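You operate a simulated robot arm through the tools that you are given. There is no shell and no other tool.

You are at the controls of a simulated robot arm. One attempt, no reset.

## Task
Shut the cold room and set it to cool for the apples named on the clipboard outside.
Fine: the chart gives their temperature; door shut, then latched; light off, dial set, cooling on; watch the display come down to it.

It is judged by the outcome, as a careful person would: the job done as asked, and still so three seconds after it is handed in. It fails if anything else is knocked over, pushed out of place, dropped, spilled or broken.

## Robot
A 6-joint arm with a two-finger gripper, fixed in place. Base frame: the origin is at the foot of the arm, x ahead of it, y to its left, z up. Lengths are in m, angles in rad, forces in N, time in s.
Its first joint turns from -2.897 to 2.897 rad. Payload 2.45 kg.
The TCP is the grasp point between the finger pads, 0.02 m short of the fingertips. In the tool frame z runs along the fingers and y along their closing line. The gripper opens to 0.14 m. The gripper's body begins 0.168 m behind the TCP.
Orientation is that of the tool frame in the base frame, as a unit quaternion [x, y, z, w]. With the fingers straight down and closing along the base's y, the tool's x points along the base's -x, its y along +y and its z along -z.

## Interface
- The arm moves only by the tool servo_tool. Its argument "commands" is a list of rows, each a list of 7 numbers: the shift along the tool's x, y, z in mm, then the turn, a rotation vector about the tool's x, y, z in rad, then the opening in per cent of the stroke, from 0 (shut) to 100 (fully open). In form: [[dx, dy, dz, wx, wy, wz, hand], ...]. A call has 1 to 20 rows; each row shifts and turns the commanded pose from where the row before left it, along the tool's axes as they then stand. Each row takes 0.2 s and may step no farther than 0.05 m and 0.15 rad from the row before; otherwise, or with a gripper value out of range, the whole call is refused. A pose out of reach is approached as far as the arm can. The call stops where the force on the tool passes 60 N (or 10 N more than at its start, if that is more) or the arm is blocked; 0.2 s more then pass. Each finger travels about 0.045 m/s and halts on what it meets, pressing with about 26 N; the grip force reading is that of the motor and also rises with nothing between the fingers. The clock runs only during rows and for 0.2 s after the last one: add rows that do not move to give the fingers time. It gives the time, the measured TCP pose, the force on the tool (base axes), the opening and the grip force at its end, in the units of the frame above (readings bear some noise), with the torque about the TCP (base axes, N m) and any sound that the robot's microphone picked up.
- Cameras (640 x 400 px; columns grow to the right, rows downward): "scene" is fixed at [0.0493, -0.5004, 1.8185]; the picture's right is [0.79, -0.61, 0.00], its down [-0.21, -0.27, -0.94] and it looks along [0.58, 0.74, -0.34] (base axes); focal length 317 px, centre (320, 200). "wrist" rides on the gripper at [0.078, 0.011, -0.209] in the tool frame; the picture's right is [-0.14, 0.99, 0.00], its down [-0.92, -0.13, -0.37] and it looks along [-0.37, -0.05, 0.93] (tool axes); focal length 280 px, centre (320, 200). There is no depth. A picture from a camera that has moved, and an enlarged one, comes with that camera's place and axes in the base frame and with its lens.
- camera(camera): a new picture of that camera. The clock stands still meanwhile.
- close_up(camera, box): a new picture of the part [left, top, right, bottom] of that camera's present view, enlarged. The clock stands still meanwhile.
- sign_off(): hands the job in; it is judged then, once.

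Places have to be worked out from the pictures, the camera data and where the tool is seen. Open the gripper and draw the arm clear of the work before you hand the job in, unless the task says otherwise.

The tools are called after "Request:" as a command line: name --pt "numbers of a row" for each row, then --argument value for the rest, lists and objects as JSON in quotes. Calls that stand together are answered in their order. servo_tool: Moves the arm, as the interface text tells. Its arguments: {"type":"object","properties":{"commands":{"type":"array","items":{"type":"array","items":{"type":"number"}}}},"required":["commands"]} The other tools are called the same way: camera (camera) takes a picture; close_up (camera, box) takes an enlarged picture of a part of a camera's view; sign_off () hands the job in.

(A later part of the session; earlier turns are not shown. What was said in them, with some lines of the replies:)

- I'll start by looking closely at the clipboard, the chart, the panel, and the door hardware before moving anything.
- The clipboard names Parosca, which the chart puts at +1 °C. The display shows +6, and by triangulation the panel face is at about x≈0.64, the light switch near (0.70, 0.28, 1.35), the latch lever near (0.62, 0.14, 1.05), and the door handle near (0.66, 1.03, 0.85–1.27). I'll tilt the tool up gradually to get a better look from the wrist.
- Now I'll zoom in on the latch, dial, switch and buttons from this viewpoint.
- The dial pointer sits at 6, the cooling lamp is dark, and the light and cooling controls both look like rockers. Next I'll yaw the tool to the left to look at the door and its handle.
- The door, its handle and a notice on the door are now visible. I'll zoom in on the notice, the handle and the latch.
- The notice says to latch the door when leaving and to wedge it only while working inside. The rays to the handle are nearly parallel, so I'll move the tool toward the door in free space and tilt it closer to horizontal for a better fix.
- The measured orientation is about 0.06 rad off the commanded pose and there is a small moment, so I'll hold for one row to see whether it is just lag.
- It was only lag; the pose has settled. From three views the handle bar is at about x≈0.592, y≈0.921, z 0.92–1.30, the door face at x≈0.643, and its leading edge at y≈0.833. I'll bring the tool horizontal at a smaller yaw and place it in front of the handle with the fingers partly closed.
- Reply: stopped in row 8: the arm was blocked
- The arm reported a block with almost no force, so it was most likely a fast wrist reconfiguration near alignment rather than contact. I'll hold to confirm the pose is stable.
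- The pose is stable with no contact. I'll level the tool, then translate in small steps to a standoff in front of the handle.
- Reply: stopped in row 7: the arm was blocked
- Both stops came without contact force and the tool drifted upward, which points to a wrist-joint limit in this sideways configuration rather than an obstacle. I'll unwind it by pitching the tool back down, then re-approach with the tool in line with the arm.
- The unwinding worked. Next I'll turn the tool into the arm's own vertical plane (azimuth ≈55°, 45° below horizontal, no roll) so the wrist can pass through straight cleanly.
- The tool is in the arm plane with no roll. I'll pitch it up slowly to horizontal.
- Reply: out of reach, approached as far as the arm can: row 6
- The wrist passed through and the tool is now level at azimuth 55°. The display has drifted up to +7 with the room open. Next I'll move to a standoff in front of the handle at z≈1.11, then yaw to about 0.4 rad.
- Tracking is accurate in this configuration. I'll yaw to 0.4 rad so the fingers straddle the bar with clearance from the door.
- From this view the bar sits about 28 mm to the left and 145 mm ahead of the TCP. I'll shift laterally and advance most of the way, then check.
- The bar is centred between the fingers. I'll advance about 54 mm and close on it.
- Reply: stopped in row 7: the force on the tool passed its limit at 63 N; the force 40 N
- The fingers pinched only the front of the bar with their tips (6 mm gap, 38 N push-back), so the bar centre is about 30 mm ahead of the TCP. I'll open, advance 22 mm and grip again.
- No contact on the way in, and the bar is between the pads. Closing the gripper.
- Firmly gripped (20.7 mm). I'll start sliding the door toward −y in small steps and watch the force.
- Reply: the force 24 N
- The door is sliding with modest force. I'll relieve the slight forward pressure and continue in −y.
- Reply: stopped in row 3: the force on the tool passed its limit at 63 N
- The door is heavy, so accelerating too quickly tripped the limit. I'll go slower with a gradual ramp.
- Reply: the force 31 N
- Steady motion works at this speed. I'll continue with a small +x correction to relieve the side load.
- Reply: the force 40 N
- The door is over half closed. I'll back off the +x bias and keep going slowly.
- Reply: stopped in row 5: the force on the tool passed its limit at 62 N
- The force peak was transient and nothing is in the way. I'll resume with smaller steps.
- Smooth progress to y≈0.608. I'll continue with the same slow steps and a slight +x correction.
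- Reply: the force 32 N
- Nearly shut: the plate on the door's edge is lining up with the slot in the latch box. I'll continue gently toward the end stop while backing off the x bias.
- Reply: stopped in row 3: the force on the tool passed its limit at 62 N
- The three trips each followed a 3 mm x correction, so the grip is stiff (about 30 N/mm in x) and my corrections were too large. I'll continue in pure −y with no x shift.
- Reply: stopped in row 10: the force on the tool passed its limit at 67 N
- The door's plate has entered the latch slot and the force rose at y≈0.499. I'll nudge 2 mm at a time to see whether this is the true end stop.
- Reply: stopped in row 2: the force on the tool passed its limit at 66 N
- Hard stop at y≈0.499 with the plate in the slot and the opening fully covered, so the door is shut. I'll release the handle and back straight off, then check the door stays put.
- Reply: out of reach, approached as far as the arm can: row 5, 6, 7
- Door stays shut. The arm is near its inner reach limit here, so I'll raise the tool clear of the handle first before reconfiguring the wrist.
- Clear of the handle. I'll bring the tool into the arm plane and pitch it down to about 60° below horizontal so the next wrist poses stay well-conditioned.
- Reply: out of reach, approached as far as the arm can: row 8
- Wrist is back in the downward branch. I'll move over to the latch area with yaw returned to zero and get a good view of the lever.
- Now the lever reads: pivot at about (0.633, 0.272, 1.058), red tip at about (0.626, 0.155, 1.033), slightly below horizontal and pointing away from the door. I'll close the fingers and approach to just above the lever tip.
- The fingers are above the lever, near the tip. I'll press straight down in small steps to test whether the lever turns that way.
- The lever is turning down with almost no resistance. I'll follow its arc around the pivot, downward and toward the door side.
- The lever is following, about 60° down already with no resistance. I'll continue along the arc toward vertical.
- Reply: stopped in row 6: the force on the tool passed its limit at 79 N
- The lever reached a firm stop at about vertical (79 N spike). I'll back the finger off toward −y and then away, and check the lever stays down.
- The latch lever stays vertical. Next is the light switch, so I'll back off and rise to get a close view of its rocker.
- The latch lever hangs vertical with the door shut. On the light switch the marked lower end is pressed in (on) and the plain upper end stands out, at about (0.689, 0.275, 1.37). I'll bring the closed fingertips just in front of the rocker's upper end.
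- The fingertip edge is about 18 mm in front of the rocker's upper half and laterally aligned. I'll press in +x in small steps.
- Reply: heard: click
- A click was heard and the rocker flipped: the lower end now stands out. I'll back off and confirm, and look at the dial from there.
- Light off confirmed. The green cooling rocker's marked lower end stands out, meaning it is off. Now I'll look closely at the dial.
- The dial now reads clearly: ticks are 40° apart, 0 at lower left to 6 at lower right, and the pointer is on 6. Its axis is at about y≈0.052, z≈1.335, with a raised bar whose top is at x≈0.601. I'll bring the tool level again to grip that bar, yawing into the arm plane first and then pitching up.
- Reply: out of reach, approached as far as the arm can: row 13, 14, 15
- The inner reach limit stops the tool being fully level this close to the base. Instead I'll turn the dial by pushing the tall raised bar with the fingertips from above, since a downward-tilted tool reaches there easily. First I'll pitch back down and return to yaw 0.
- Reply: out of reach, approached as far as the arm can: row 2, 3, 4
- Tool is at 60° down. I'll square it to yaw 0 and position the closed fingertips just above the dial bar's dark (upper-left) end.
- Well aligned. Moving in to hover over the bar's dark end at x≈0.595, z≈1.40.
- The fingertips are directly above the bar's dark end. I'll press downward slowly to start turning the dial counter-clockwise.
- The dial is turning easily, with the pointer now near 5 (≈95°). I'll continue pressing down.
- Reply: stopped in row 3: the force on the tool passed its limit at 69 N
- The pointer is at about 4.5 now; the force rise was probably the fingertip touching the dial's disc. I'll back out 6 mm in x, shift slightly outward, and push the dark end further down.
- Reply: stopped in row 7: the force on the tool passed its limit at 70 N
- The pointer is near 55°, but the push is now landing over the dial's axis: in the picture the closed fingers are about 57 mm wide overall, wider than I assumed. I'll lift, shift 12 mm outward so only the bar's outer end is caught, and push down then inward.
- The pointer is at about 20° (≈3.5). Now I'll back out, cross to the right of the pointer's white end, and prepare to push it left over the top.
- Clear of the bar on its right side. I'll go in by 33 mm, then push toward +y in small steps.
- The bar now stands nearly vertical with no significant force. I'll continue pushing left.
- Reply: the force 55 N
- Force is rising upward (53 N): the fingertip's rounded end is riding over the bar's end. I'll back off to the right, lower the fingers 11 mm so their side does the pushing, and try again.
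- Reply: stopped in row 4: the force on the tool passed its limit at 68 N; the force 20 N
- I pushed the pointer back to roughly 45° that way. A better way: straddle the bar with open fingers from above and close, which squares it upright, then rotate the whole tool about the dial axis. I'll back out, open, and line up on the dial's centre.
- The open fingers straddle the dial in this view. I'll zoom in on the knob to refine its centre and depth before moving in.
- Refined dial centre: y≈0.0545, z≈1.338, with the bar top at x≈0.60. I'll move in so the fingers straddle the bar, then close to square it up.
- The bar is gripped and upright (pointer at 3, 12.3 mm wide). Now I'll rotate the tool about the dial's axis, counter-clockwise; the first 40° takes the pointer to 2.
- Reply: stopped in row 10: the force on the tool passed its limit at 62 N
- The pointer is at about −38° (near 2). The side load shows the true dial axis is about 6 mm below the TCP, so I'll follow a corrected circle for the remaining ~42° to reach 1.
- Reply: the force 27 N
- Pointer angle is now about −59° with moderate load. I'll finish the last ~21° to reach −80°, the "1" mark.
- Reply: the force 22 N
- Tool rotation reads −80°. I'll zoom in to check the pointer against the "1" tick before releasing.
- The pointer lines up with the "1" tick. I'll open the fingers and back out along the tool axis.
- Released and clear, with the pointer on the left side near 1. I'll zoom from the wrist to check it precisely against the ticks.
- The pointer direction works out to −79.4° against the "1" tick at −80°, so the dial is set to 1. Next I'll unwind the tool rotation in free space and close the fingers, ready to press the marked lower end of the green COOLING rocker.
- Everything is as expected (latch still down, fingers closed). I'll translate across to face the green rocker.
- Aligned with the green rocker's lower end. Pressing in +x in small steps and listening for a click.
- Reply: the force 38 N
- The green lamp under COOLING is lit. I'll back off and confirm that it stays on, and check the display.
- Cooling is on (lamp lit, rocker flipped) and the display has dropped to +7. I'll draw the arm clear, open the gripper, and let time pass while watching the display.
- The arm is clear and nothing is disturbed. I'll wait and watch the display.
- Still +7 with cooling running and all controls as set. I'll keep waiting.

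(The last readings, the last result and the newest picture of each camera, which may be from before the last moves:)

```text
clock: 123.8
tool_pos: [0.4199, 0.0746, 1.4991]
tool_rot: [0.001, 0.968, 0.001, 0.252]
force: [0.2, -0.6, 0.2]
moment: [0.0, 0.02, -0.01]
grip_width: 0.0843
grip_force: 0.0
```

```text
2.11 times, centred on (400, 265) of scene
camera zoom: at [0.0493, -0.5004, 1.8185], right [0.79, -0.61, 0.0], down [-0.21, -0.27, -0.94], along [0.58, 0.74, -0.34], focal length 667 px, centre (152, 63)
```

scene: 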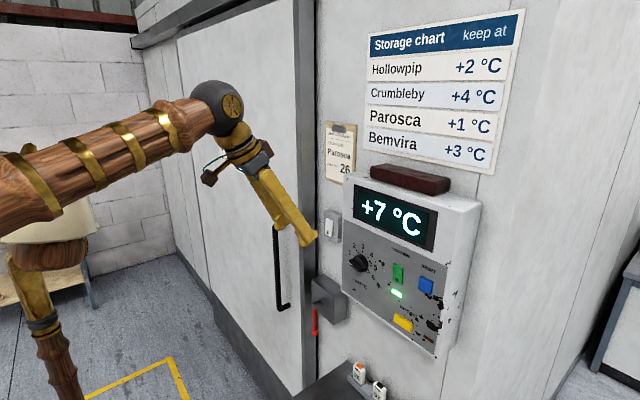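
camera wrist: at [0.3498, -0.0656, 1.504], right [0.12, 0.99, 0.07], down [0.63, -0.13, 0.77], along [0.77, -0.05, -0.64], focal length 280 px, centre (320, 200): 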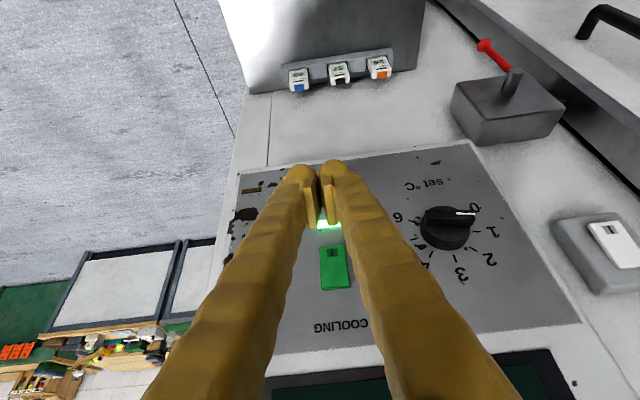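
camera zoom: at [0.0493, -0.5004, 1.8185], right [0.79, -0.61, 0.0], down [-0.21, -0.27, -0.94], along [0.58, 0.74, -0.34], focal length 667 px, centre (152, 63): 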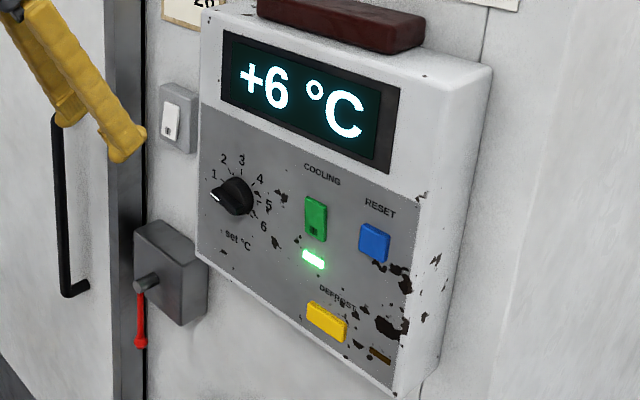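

The display is down to +6, so it is falling. Continuing to watch.

Request:
servo_tool --pt "0 0 0 0 0 0 60" --pt "0 0 0 0 0 0 60" --pt "0 0 0 0 0 0 60" --pt "0 0 0 0 0 0 60" --pt "0 0 0 0 0 0 60" --pt "0 0 0 0 0 0 60" --pt "0 0 0 0 0 0 60" --pt "0 0 0 0 0 0 60" --pt "0 0 0 0 0 0 60" --pt "0 0 0 0 0 0 60" --pt "0 0 0 0 0 0 60" --pt "0 0 0 0 0 0 60" --pt "0 0 0 0 0 0 60" --pt "0 0 0 0 0 0 60" --pt "0 0 0 0 0 0 60" --pt "0 0 0 0 0 0 60" --pt "0 0 0 0 0 0 60" --pt "0 0 0 0 0 0 60" --pt "0 0 0 0 0 0 60" --pt "0 0 0 0 0 0 60"

Request:
close_up --camera "scene" --box '[340, 170, 490, 280]'

```text
clock: 128.0
tool_pos: [0.4201, 0.0741, 1.4979]
tool_rot: [0.0, 0.968, 0.002, 0.251]
force: [-0.4, -0.3, 0.7]
moment: [0.01, -0.01, 0.0]
grip_width: 0.0842
grip_force: 0.1
```

```text
3.64 times, centred on (415, 225) of scene
camera zoom: at [0.0493, -0.5004, 1.8185], right [0.79, -0.61, 0.0], down [-0.21, -0.27, -0.94], along [0.58, 0.74, -0.34], focal length 1152 px, centre (-26, 109)
```

zoom: 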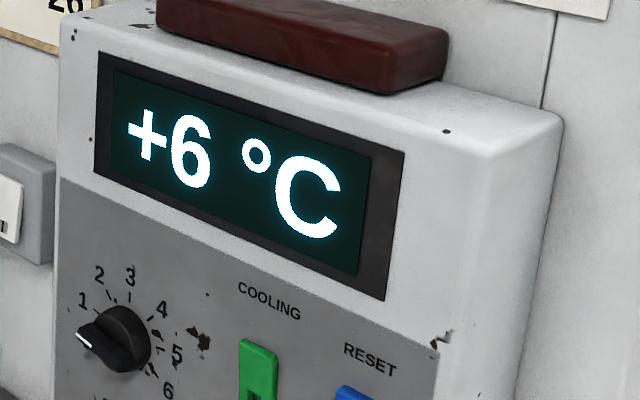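

Still +6. Continuing to wait.

Request:
servo_tool --pt "0 0 0 0 0 0 60" --pt "0 0 0 0 0 0 60" --pt "0 0 0 0 0 0 60" --pt "0 0 0 0 0 0 60" --pt "0 0 0 0 0 0 60" --pt "0 0 0 0 0 0 60" --pt "0 0 0 0 0 0 60" --pt "0 0 0 0 0 0 60" --pt "0 0 0 0 0 0 60" --pt "0 0 0 0 0 0 60" --pt "0 0 0 0 0 0 60" --pt "0 0 0 0 0 0 60" --pt "0 0 0 0 0 0 60" --pt "0 0 0 0 0 0 60" --pt "0 0 0 0 0 0 60" --pt "0 0 0 0 0 0 60" --pt "0 0 0 0 0 0 60" --pt "0 0 0 0 0 0 60" --pt "0 0 0 0 0 0 60" --pt "0 0 0 0 0 0 60"

Request:
close_up --camera "scene" --box '[340, 170, 490, 280]'

```text
clock: 132.2
tool_pos: [0.4206, 0.0752, 1.4993]
tool_rot: [0.0, 0.968, 0.001, 0.251]
force: [-0.9, 0.3, 0.6]
moment: [-0.03, 0.03, 0.0]
grip_width: 0.084
grip_force: 0.0
```

```text
3.64 times, centred on (415, 225) of scene
camera zoom: at [0.0493, -0.5004, 1.8185], right [0.79, -0.61, 0.0], down [-0.21, -0.27, -0.94], along [0.58, 0.74, -0.34], focal length 1152 px, centre (-26, 109)
```

zoom: 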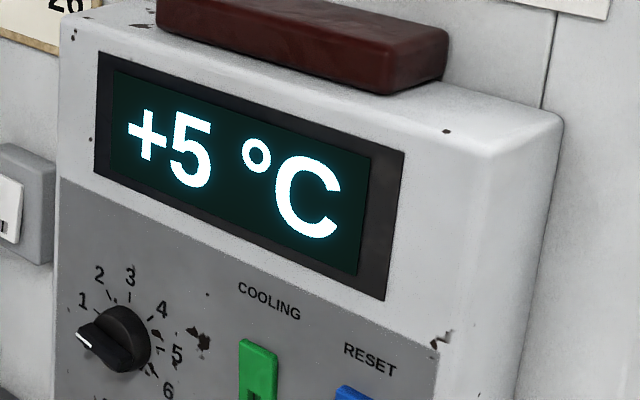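

+5 now, roughly one degree every 9–10 s. Continuing to wait.

Request:
servo_tool --pt "0 0 0 0 0 0 60" --pt "0 0 0 0 0 0 60" --pt "0 0 0 0 0 0 60" --pt "0 0 0 0 0 0 60" --pt "0 0 0 0 0 0 60" --pt "0 0 0 0 0 0 60" --pt "0 0 0 0 0 0 60" --pt "0 0 0 0 0 0 60" --pt "0 0 0 0 0 0 60" --pt "0 0 0 0 0 0 60" --pt "0 0 0 0 0 0 60" --pt "0 0 0 0 0 0 60" --pt "0 0 0 0 0 0 60" --pt "0 0 0 0 0 0 60" --pt "0 0 0 0 0 0 60" --pt "0 0 0 0 0 0 60" --pt "0 0 0 0 0 0 60" --pt "0 0 0 0 0 0 60" --pt "0 0 0 0 0 0 60" --pt "0 0 0 0 0 0 60"

Request:
servo_tool --pt "0 0 0 0 0 0 60" --pt "0 0 0 0 0 0 60" --pt "0 0 0 0 0 0 60" --pt "0 0 0 0 0 0 60" --pt "0 0 0 0 0 0 60" --pt "0 0 0 0 0 0 60" --pt "0 0 0 0 0 0 60" --pt "0 0 0 0 0 0 60" --pt "0 0 0 0 0 0 60" --pt "0 0 0 0 0 0 60" --pt "0 0 0 0 0 0 60" --pt "0 0 0 0 0 0 60" --pt "0 0 0 0 0 0 60" --pt "0 0 0 0 0 0 60" --pt "0 0 0 0 0 0 60" --pt "0 0 0 0 0 0 60" --pt "0 0 0 0 0 0 60" --pt "0 0 0 0 0 0 60" --pt "0 0 0 0 0 0 60" --pt "0 0 0 0 0 0 60"

Request:
servo_tool --pt "0 0 0 0 0 0 60" --pt "0 0 0 0 0 0 60" --pt "0 0 0 0 0 0 60" --pt "0 0 0 0 0 0 60" --pt "0 0 0 0 0 0 60" --pt "0 0 0 0 0 0 60" --pt "0 0 0 0 0 0 60" --pt "0 0 0 0 0 0 60" --pt "0 0 0 0 0 0 60" --pt "0 0 0 0 0 0 60" --pt "0 0 0 0 0 0 60" --pt "0 0 0 0 0 0 60" --pt "0 0 0 0 0 0 60" --pt "0 0 0 0 0 0 60" --pt "0 0 0 0 0 0 60" --pt "0 0 0 0 0 0 60" --pt "0 0 0 0 0 0 60" --pt "0 0 0 0 0 0 60" --pt "0 0 0 0 0 0 60" --pt "0 0 0 0 0 0 60"

Request:
close_up --camera "scene" --box '[310, 170, 490, 360]'

```text
clock: 136.4
tool_pos: [0.4205, 0.0755, 1.4981]
tool_rot: [0.001, 0.968, 0.001, 0.251]
force: [0.4, 0.4, 1.0]
moment: [0.01, -0.02, -0.01]
grip_width: 0.0838
grip_force: 0.1
```

```text
clock: 140.6
tool_pos: [0.42, 0.0748, 1.4994]
tool_rot: [0.0, 0.968, 0.001, 0.251]
force: [0.2, 1.0, 0.5]
moment: [0.01, -0.01, -0.03]
grip_width: 0.0841
grip_force: 0.1
```

```text
clock: 144.8
tool_pos: [0.4193, 0.0755, 1.4991]
tool_rot: [0.0, 0.968, 0.002, 0.251]
force: [-0.7, -0.6, 0.2]
moment: [0.0, -0.02, 0.0]
grip_width: 0.0838
grip_force: 0.1
```

```text
2.11 times, centred on (400, 265) of scene
camera zoom: at [0.0493, -0.5004, 1.8185], right [0.79, -0.61, 0.0], down [-0.21, -0.27, -0.94], along [0.58, 0.74, -0.34], focal length 667 px, centre (152, 63)
```

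zoom: 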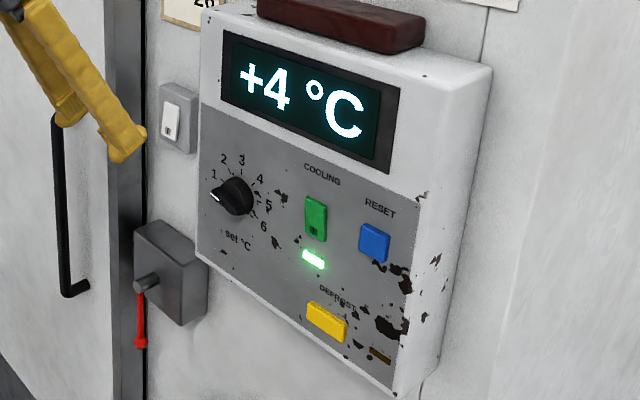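

Down to +4 and falling. I'll keep waiting with the arm still.

Request:
servo_tool --pt "0 0 0 0 0 0 60" --pt "0 0 0 0 0 0 60" --pt "0 0 0 0 0 0 60" --pt "0 0 0 0 0 0 60" --pt "0 0 0 0 0 0 60" --pt "0 0 0 0 0 0 60" --pt "0 0 0 0 0 0 60" --pt "0 0 0 0 0 0 60" --pt "0 0 0 0 0 0 60" --pt "0 0 0 0 0 0 60" --pt "0 0 0 0 0 0 60" --pt "0 0 0 0 0 0 60" --pt "0 0 0 0 0 0 60" --pt "0 0 0 0 0 0 60" --pt "0 0 0 0 0 0 60" --pt "0 0 0 0 0 0 60" --pt "0 0 0 0 0 0 60" --pt "0 0 0 0 0 0 60" --pt "0 0 0 0 0 0 60" --pt "0 0 0 0 0 0 60"

Request:
servo_tool --pt "0 0 0 0 0 0 60" --pt "0 0 0 0 0 0 60" --pt "0 0 0 0 0 0 60" --pt "0 0 0 0 0 0 60" --pt "0 0 0 0 0 0 60" --pt "0 0 0 0 0 0 60" --pt "0 0 0 0 0 0 60" --pt "0 0 0 0 0 0 60" --pt "0 0 0 0 0 0 60" --pt "0 0 0 0 0 0 60" --pt "0 0 0 0 0 0 60" --pt "0 0 0 0 0 0 60" --pt "0 0 0 0 0 0 60" --pt "0 0 0 0 0 0 60" --pt "0 0 0 0 0 0 60" --pt "0 0 0 0 0 0 60" --pt "0 0 0 0 0 0 60" --pt "0 0 0 0 0 0 60" --pt "0 0 0 0 0 0 60" --pt "0 0 0 0 0 0 60"

Request:
servo_tool --pt "0 0 0 0 0 0 60" --pt "0 0 0 0 0 0 60" --pt "0 0 0 0 0 0 60" --pt "0 0 0 0 0 0 60" --pt "0 0 0 0 0 0 60" --pt "0 0 0 0 0 0 60" --pt "0 0 0 0 0 0 60" --pt "0 0 0 0 0 0 60" --pt "0 0 0 0 0 0 60" --pt "0 0 0 0 0 0 60" --pt "0 0 0 0 0 0 60" --pt "0 0 0 0 0 0 60" --pt "0 0 0 0 0 0 60" --pt "0 0 0 0 0 0 60" --pt "0 0 0 0 0 0 60" --pt "0 0 0 0 0 0 60" --pt "0 0 0 0 0 0 60" --pt "0 0 0 0 0 0 60" --pt "0 0 0 0 0 0 60" --pt "0 0 0 0 0 0 60"

Request:
servo_tool --pt "0 0 0 0 0 0 60" --pt "0 0 0 0 0 0 60" --pt "0 0 0 0 0 0 60" --pt "0 0 0 0 0 0 60" --pt "0 0 0 0 0 0 60" --pt "0 0 0 0 0 0 60" --pt "0 0 0 0 0 0 60" --pt "0 0 0 0 0 0 60" --pt "0 0 0 0 0 0 60" --pt "0 0 0 0 0 0 60" --pt "0 0 0 0 0 0 60" --pt "0 0 0 0 0 0 60" --pt "0 0 0 0 0 0 60" --pt "0 0 0 0 0 0 60" --pt "0 0 0 0 0 0 60" --pt "0 0 0 0 0 0 60" --pt "0 0 0 0 0 0 60" --pt "0 0 0 0 0 0 60" --pt "0 0 0 0 0 0 60" --pt "0 0 0 0 0 0 60"

Request:
close_up --camera "scene" --box '[310, 170, 490, 360]'

```text
clock: 149.0
tool_pos: [0.418, 0.0742, 1.4985]
tool_rot: [0.001, 0.968, 0.001, 0.25]
force: [-0.5, -0.2, -0.2]
moment: [-0.02, 0.0, -0.01]
grip_width: 0.0841
grip_force: 0.1
```

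```text
clock: 153.2
tool_pos: [0.4202, 0.0739, 1.4986]
tool_rot: [0.001, 0.968, 0.001, 0.251]
force: [-0.4, -0.1, -0.6]
moment: [0.03, -0.03, 0.01]
grip_width: 0.084
grip_force: 0.0
```

```text
clock: 157.4
tool_pos: [0.4193, 0.075, 1.4976]
tool_rot: [0.001, 0.968, 0.001, 0.251]
force: [-0.4, 0.3, 0.2]
moment: [-0.04, -0.03, -0.02]
grip_width: 0.0836
grip_force: 0.0
```

```text
clock: 161.6
tool_pos: [0.4194, 0.0759, 1.4986]
tool_rot: [0.0, 0.968, 0.002, 0.251]
force: [0.4, 0.1, -0.5]
moment: [-0.01, -0.01, 0.01]
grip_width: 0.0841
grip_force: 0.0
```

```text
2.11 times, centred on (400, 265) of scene
camera zoom: at [0.0493, -0.5004, 1.8185], right [0.79, -0.61, 0.0], down [-0.21, -0.27, -0.94], along [0.58, 0.74, -0.34], focal length 667 px, centre (152, 63)
```

zoom: 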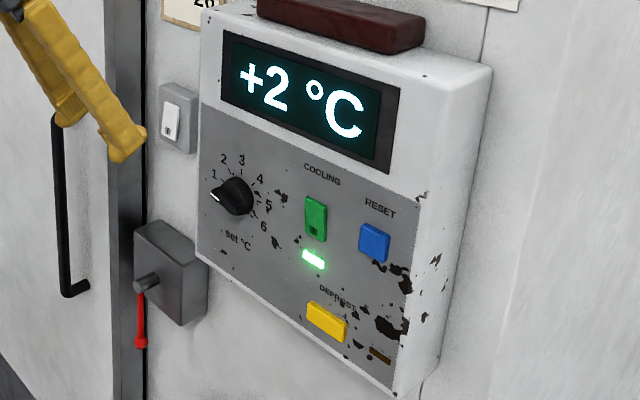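

+2 now, with one degree to go. Waiting further.

Request:
servo_tool --pt "0 0 0 0 0 0 60" --pt "0 0 0 0 0 0 60" --pt "0 0 0 0 0 0 60" --pt "0 0 0 0 0 0 60" --pt "0 0 0 0 0 0 60" --pt "0 0 0 0 0 0 60" --pt "0 0 0 0 0 0 60" --pt "0 0 0 0 0 0 60" --pt "0 0 0 0 0 0 60" --pt "0 0 0 0 0 0 60" --pt "0 0 0 0 0 0 60" --pt "0 0 0 0 0 0 60" --pt "0 0 0 0 0 0 60" --pt "0 0 0 0 0 0 60" --pt "0 0 0 0 0 0 60" --pt "0 0 0 0 0 0 60" --pt "0 0 0 0 0 0 60" --pt "0 0 0 0 0 0 60" --pt "0 0 0 0 0 0 60" --pt "0 0 0 0 0 0 60"

Request:
servo_tool --pt "0 0 0 0 0 0 60" --pt "0 0 0 0 0 0 60" --pt "0 0 0 0 0 0 60" --pt "0 0 0 0 0 0 60" --pt "0 0 0 0 0 0 60" --pt "0 0 0 0 0 0 60" --pt "0 0 0 0 0 0 60" --pt "0 0 0 0 0 0 60" --pt "0 0 0 0 0 0 60" --pt "0 0 0 0 0 0 60" --pt "0 0 0 0 0 0 60" --pt "0 0 0 0 0 0 60" --pt "0 0 0 0 0 0 60" --pt "0 0 0 0 0 0 60" --pt "0 0 0 0 0 0 60" --pt "0 0 0 0 0 0 60" --pt "0 0 0 0 0 0 60" --pt "0 0 0 0 0 0 60" --pt "0 0 0 0 0 0 60" --pt "0 0 0 0 0 0 60"

Request:
servo_tool --pt "0 0 0 0 0 0 60" --pt "0 0 0 0 0 0 60" --pt "0 0 0 0 0 0 60" --pt "0 0 0 0 0 0 60" --pt "0 0 0 0 0 0 60" --pt "0 0 0 0 0 0 60" --pt "0 0 0 0 0 0 60" --pt "0 0 0 0 0 0 60" --pt "0 0 0 0 0 0 60" --pt "0 0 0 0 0 0 60" --pt "0 0 0 0 0 0 60" --pt "0 0 0 0 0 0 60" --pt "0 0 0 0 0 0 60" --pt "0 0 0 0 0 0 60" --pt "0 0 0 0 0 0 60" --pt "0 0 0 0 0 0 60" --pt "0 0 0 0 0 0 60" --pt "0 0 0 0 0 0 60" --pt "0 0 0 0 0 0 60" --pt "0 0 0 0 0 0 60"

Request:
close_up --camera "scene" --box '[310, 170, 490, 360]'

```text
clock: 165.8
tool_pos: [0.4197, 0.0745, 1.499]
tool_rot: [0.001, 0.968, 0.001, 0.251]
force: [0.6, -1.1, -0.6]
moment: [-0.02, 0.04, 0.0]
grip_width: 0.0839
grip_force: 0.0
```

```text
clock: 170.0
tool_pos: [0.4196, 0.0753, 1.4991]
tool_rot: [0.0, 0.968, 0.002, 0.251]
force: [-0.6, 0.2, 0.0]
moment: [0.0, 0.0, 0.04]
grip_width: 0.0841
grip_force: 0.0
```

```text
clock: 174.2
tool_pos: [0.4202, 0.0751, 1.4972]
tool_rot: [0.0, 0.968, 0.001, 0.251]
force: [0.2, 0.1, -0.1]
moment: [-0.01, 0.06, 0.0]
grip_width: 0.0842
grip_force: 0.1
```

```text
2.11 times, centred on (400, 265) of scene
camera zoom: at [0.0493, -0.5004, 1.8185], right [0.79, -0.61, 0.0], down [-0.21, -0.27, -0.94], along [0.58, 0.74, -0.34], focal length 667 px, centre (152, 63)
```

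zoom: 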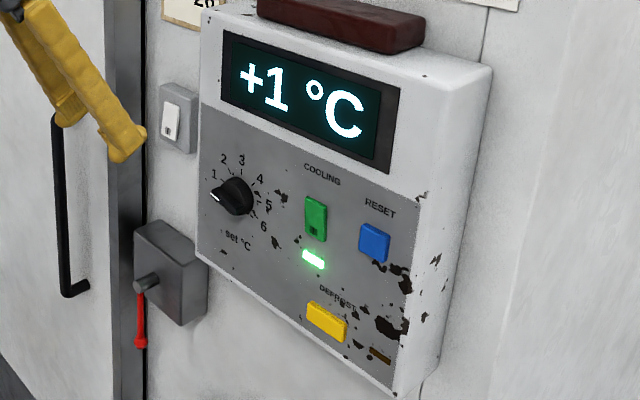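

The display reads +1 °C. I'll wait a little longer to be sure it settles there and doesn't keep falling, and check the whole scene.

Request:
servo_tool --pt "0 0 0 0 0 0 100" --pt "0 0 0 0 0 0 100" --pt "0 0 0 0 0 0 100" --pt "0 0 0 0 0 0 100" --pt "0 0 0 0 0 0 100" --pt "0 0 0 0 0 0 100" --pt "0 0 0 0 0 0 100" --pt "0 0 0 0 0 0 100" --pt "0 0 0 0 0 0 100" --pt "0 0 0 0 0 0 100" --pt "0 0 0 0 0 0 100" --pt "0 0 0 0 0 0 100" --pt "0 0 0 0 0 0 100" --pt "0 0 0 0 0 0 100" --pt "0 0 0 0 0 0 100" --pt "0 0 0 0 0 0 100" --pt "0 0 0 0 0 0 100" --pt "0 0 0 0 0 0 100" --pt "0 0 0 0 0 0 100" --pt "0 0 0 0 0 0 100"

Request:
servo_tool --pt "0 0 0 0 0 0 100" --pt "0 0 0 0 0 0 100" --pt "0 0 0 0 0 0 100" --pt "0 0 0 0 0 0 100" --pt "0 0 0 0 0 0 100" --pt "0 0 0 0 0 0 100" --pt "0 0 0 0 0 0 100" --pt "0 0 0 0 0 0 100" --pt "0 0 0 0 0 0 100" --pt "0 0 0 0 0 0 100" --pt "0 0 0 0 0 0 100" --pt "0 0 0 0 0 0 100" --pt "0 0 0 0 0 0 100" --pt "0 0 0 0 0 0 100" --pt "0 0 0 0 0 0 100" --pt "0 0 0 0 0 0 100" --pt "0 0 0 0 0 0 100" --pt "0 0 0 0 0 0 100" --pt "0 0 0 0 0 0 100" --pt "0 0 0 0 0 0 100"

Request:
servo_tool --pt "0 0 0 0 0 0 100" --pt "0 0 0 0 0 0 100" --pt "0 0 0 0 0 0 100" --pt "0 0 0 0 0 0 100" --pt "0 0 0 0 0 0 100" --pt "0 0 0 0 0 0 100" --pt "0 0 0 0 0 0 100" --pt "0 0 0 0 0 0 100" --pt "0 0 0 0 0 0 100" --pt "0 0 0 0 0 0 100" --pt "0 0 0 0 0 0 100" --pt "0 0 0 0 0 0 100" --pt "0 0 0 0 0 0 100" --pt "0 0 0 0 0 0 100" --pt "0 0 0 0 0 0 100" --pt "0 0 0 0 0 0 100" --pt "0 0 0 0 0 0 100" --pt "0 0 0 0 0 0 100" --pt "0 0 0 0 0 0 100" --pt "0 0 0 0 0 0 100"

Request:
camera --camera "scene"

Request:
camera --camera "wrist"

Request:
close_up --camera "scene" --box '[310, 170, 490, 360]'

```text
clock: 178.4
tool_pos: [0.4206, 0.0751, 1.4985]
tool_rot: [0.001, 0.968, 0.002, 0.251]
force: [0.8, 0.3, 0.1]
moment: [-0.01, 0.02, -0.02]
grip_width: 0.14
grip_force: 0.0
```

```text
clock: 182.6
tool_pos: [0.4214, 0.0745, 1.499]
tool_rot: [0.001, 0.968, 0.001, 0.252]
force: [0.1, 0.4, 0.6]
moment: [0.01, -0.04, -0.01]
grip_width: 0.1402
grip_force: 0.0
```

```text
clock: 186.8
tool_pos: [0.4198, 0.0745, 1.4988]
tool_rot: [0.0, 0.968, 0.001, 0.251]
force: [0.4, -0.9, 0.8]
moment: [0.04, 0.0, 0.01]
grip_width: 0.1402
grip_force: 0.1
```

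```text
taken
```

scene: 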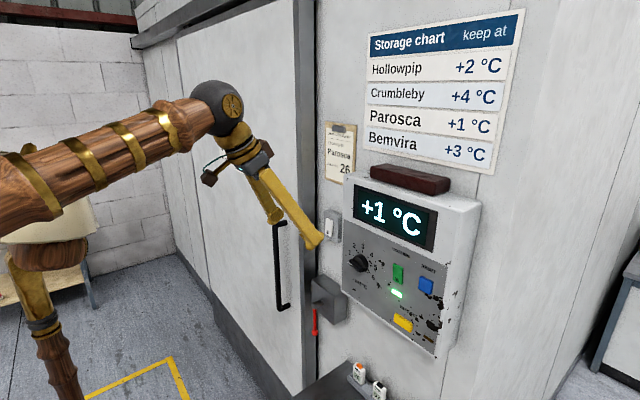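

```text
taken
camera wrist: at [0.2509, 0.0847, 1.6444], right [0.12, 0.99, 0.07], down [0.63, -0.13, 0.77], along [0.77, -0.05, -0.64], focal length 280 px, centre (320, 200)
```

wrist: 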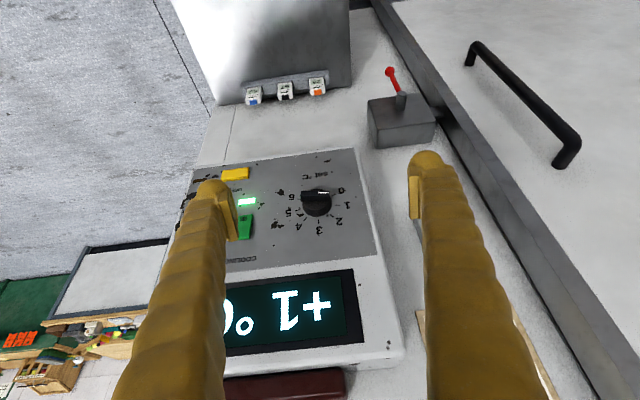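

```text
2.11 times, centred on (400, 265) of scene
camera zoom: at [0.0493, -0.5004, 1.8185], right [0.79, -0.61, 0.0], down [-0.21, -0.27, -0.94], along [0.58, 0.74, -0.34], focal length 667 px, centre (152, 63)
```

zoom: 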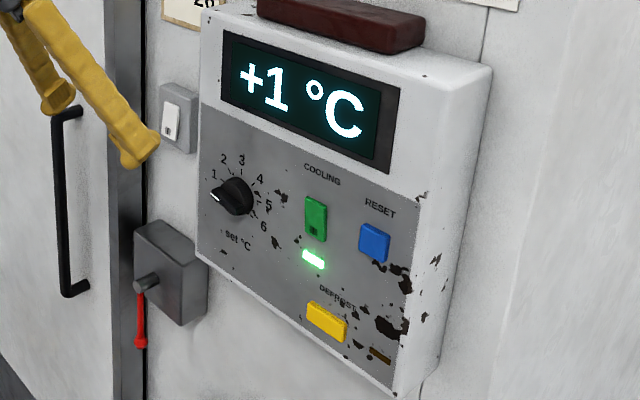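

The display has held at +1 °C for over 12 s. The door is shut and latched, the light is off, the dial is on 1, and the cooling lamp is lit. The brick, clipboard and loggers are undisturbed, the gripper is open and the arm is clear, so I'm handing the job in.

Request:
sign_off

```text
The job is handed in.
```

The cold room is shut, latched and cooling. The display came down from +8 °C to +1 °C and held there for over 12 seconds before I handed the job in.

- **Temperature:** the clipboard names Parosca, and the chart says to keep them at +1 °C. The dial pointer is on 1.
- **Door and latch:** the door is closed to its end stop, and the red lever is turned down to vertical, where it stayed.
- **Light and cooling:** the light was switched off before cooling was switched on. The green cooling lamp is lit.
- **Other items:** in the last pictures, the brick on the panel, the clipboard and the loggers were in place. The gripper is open and the arm is clear of the panel.

Closing the door tripped the arm's force limit several times because the door is heavy. Turning the dial also took several tries before I gripped it properly. I saw no damage from either.
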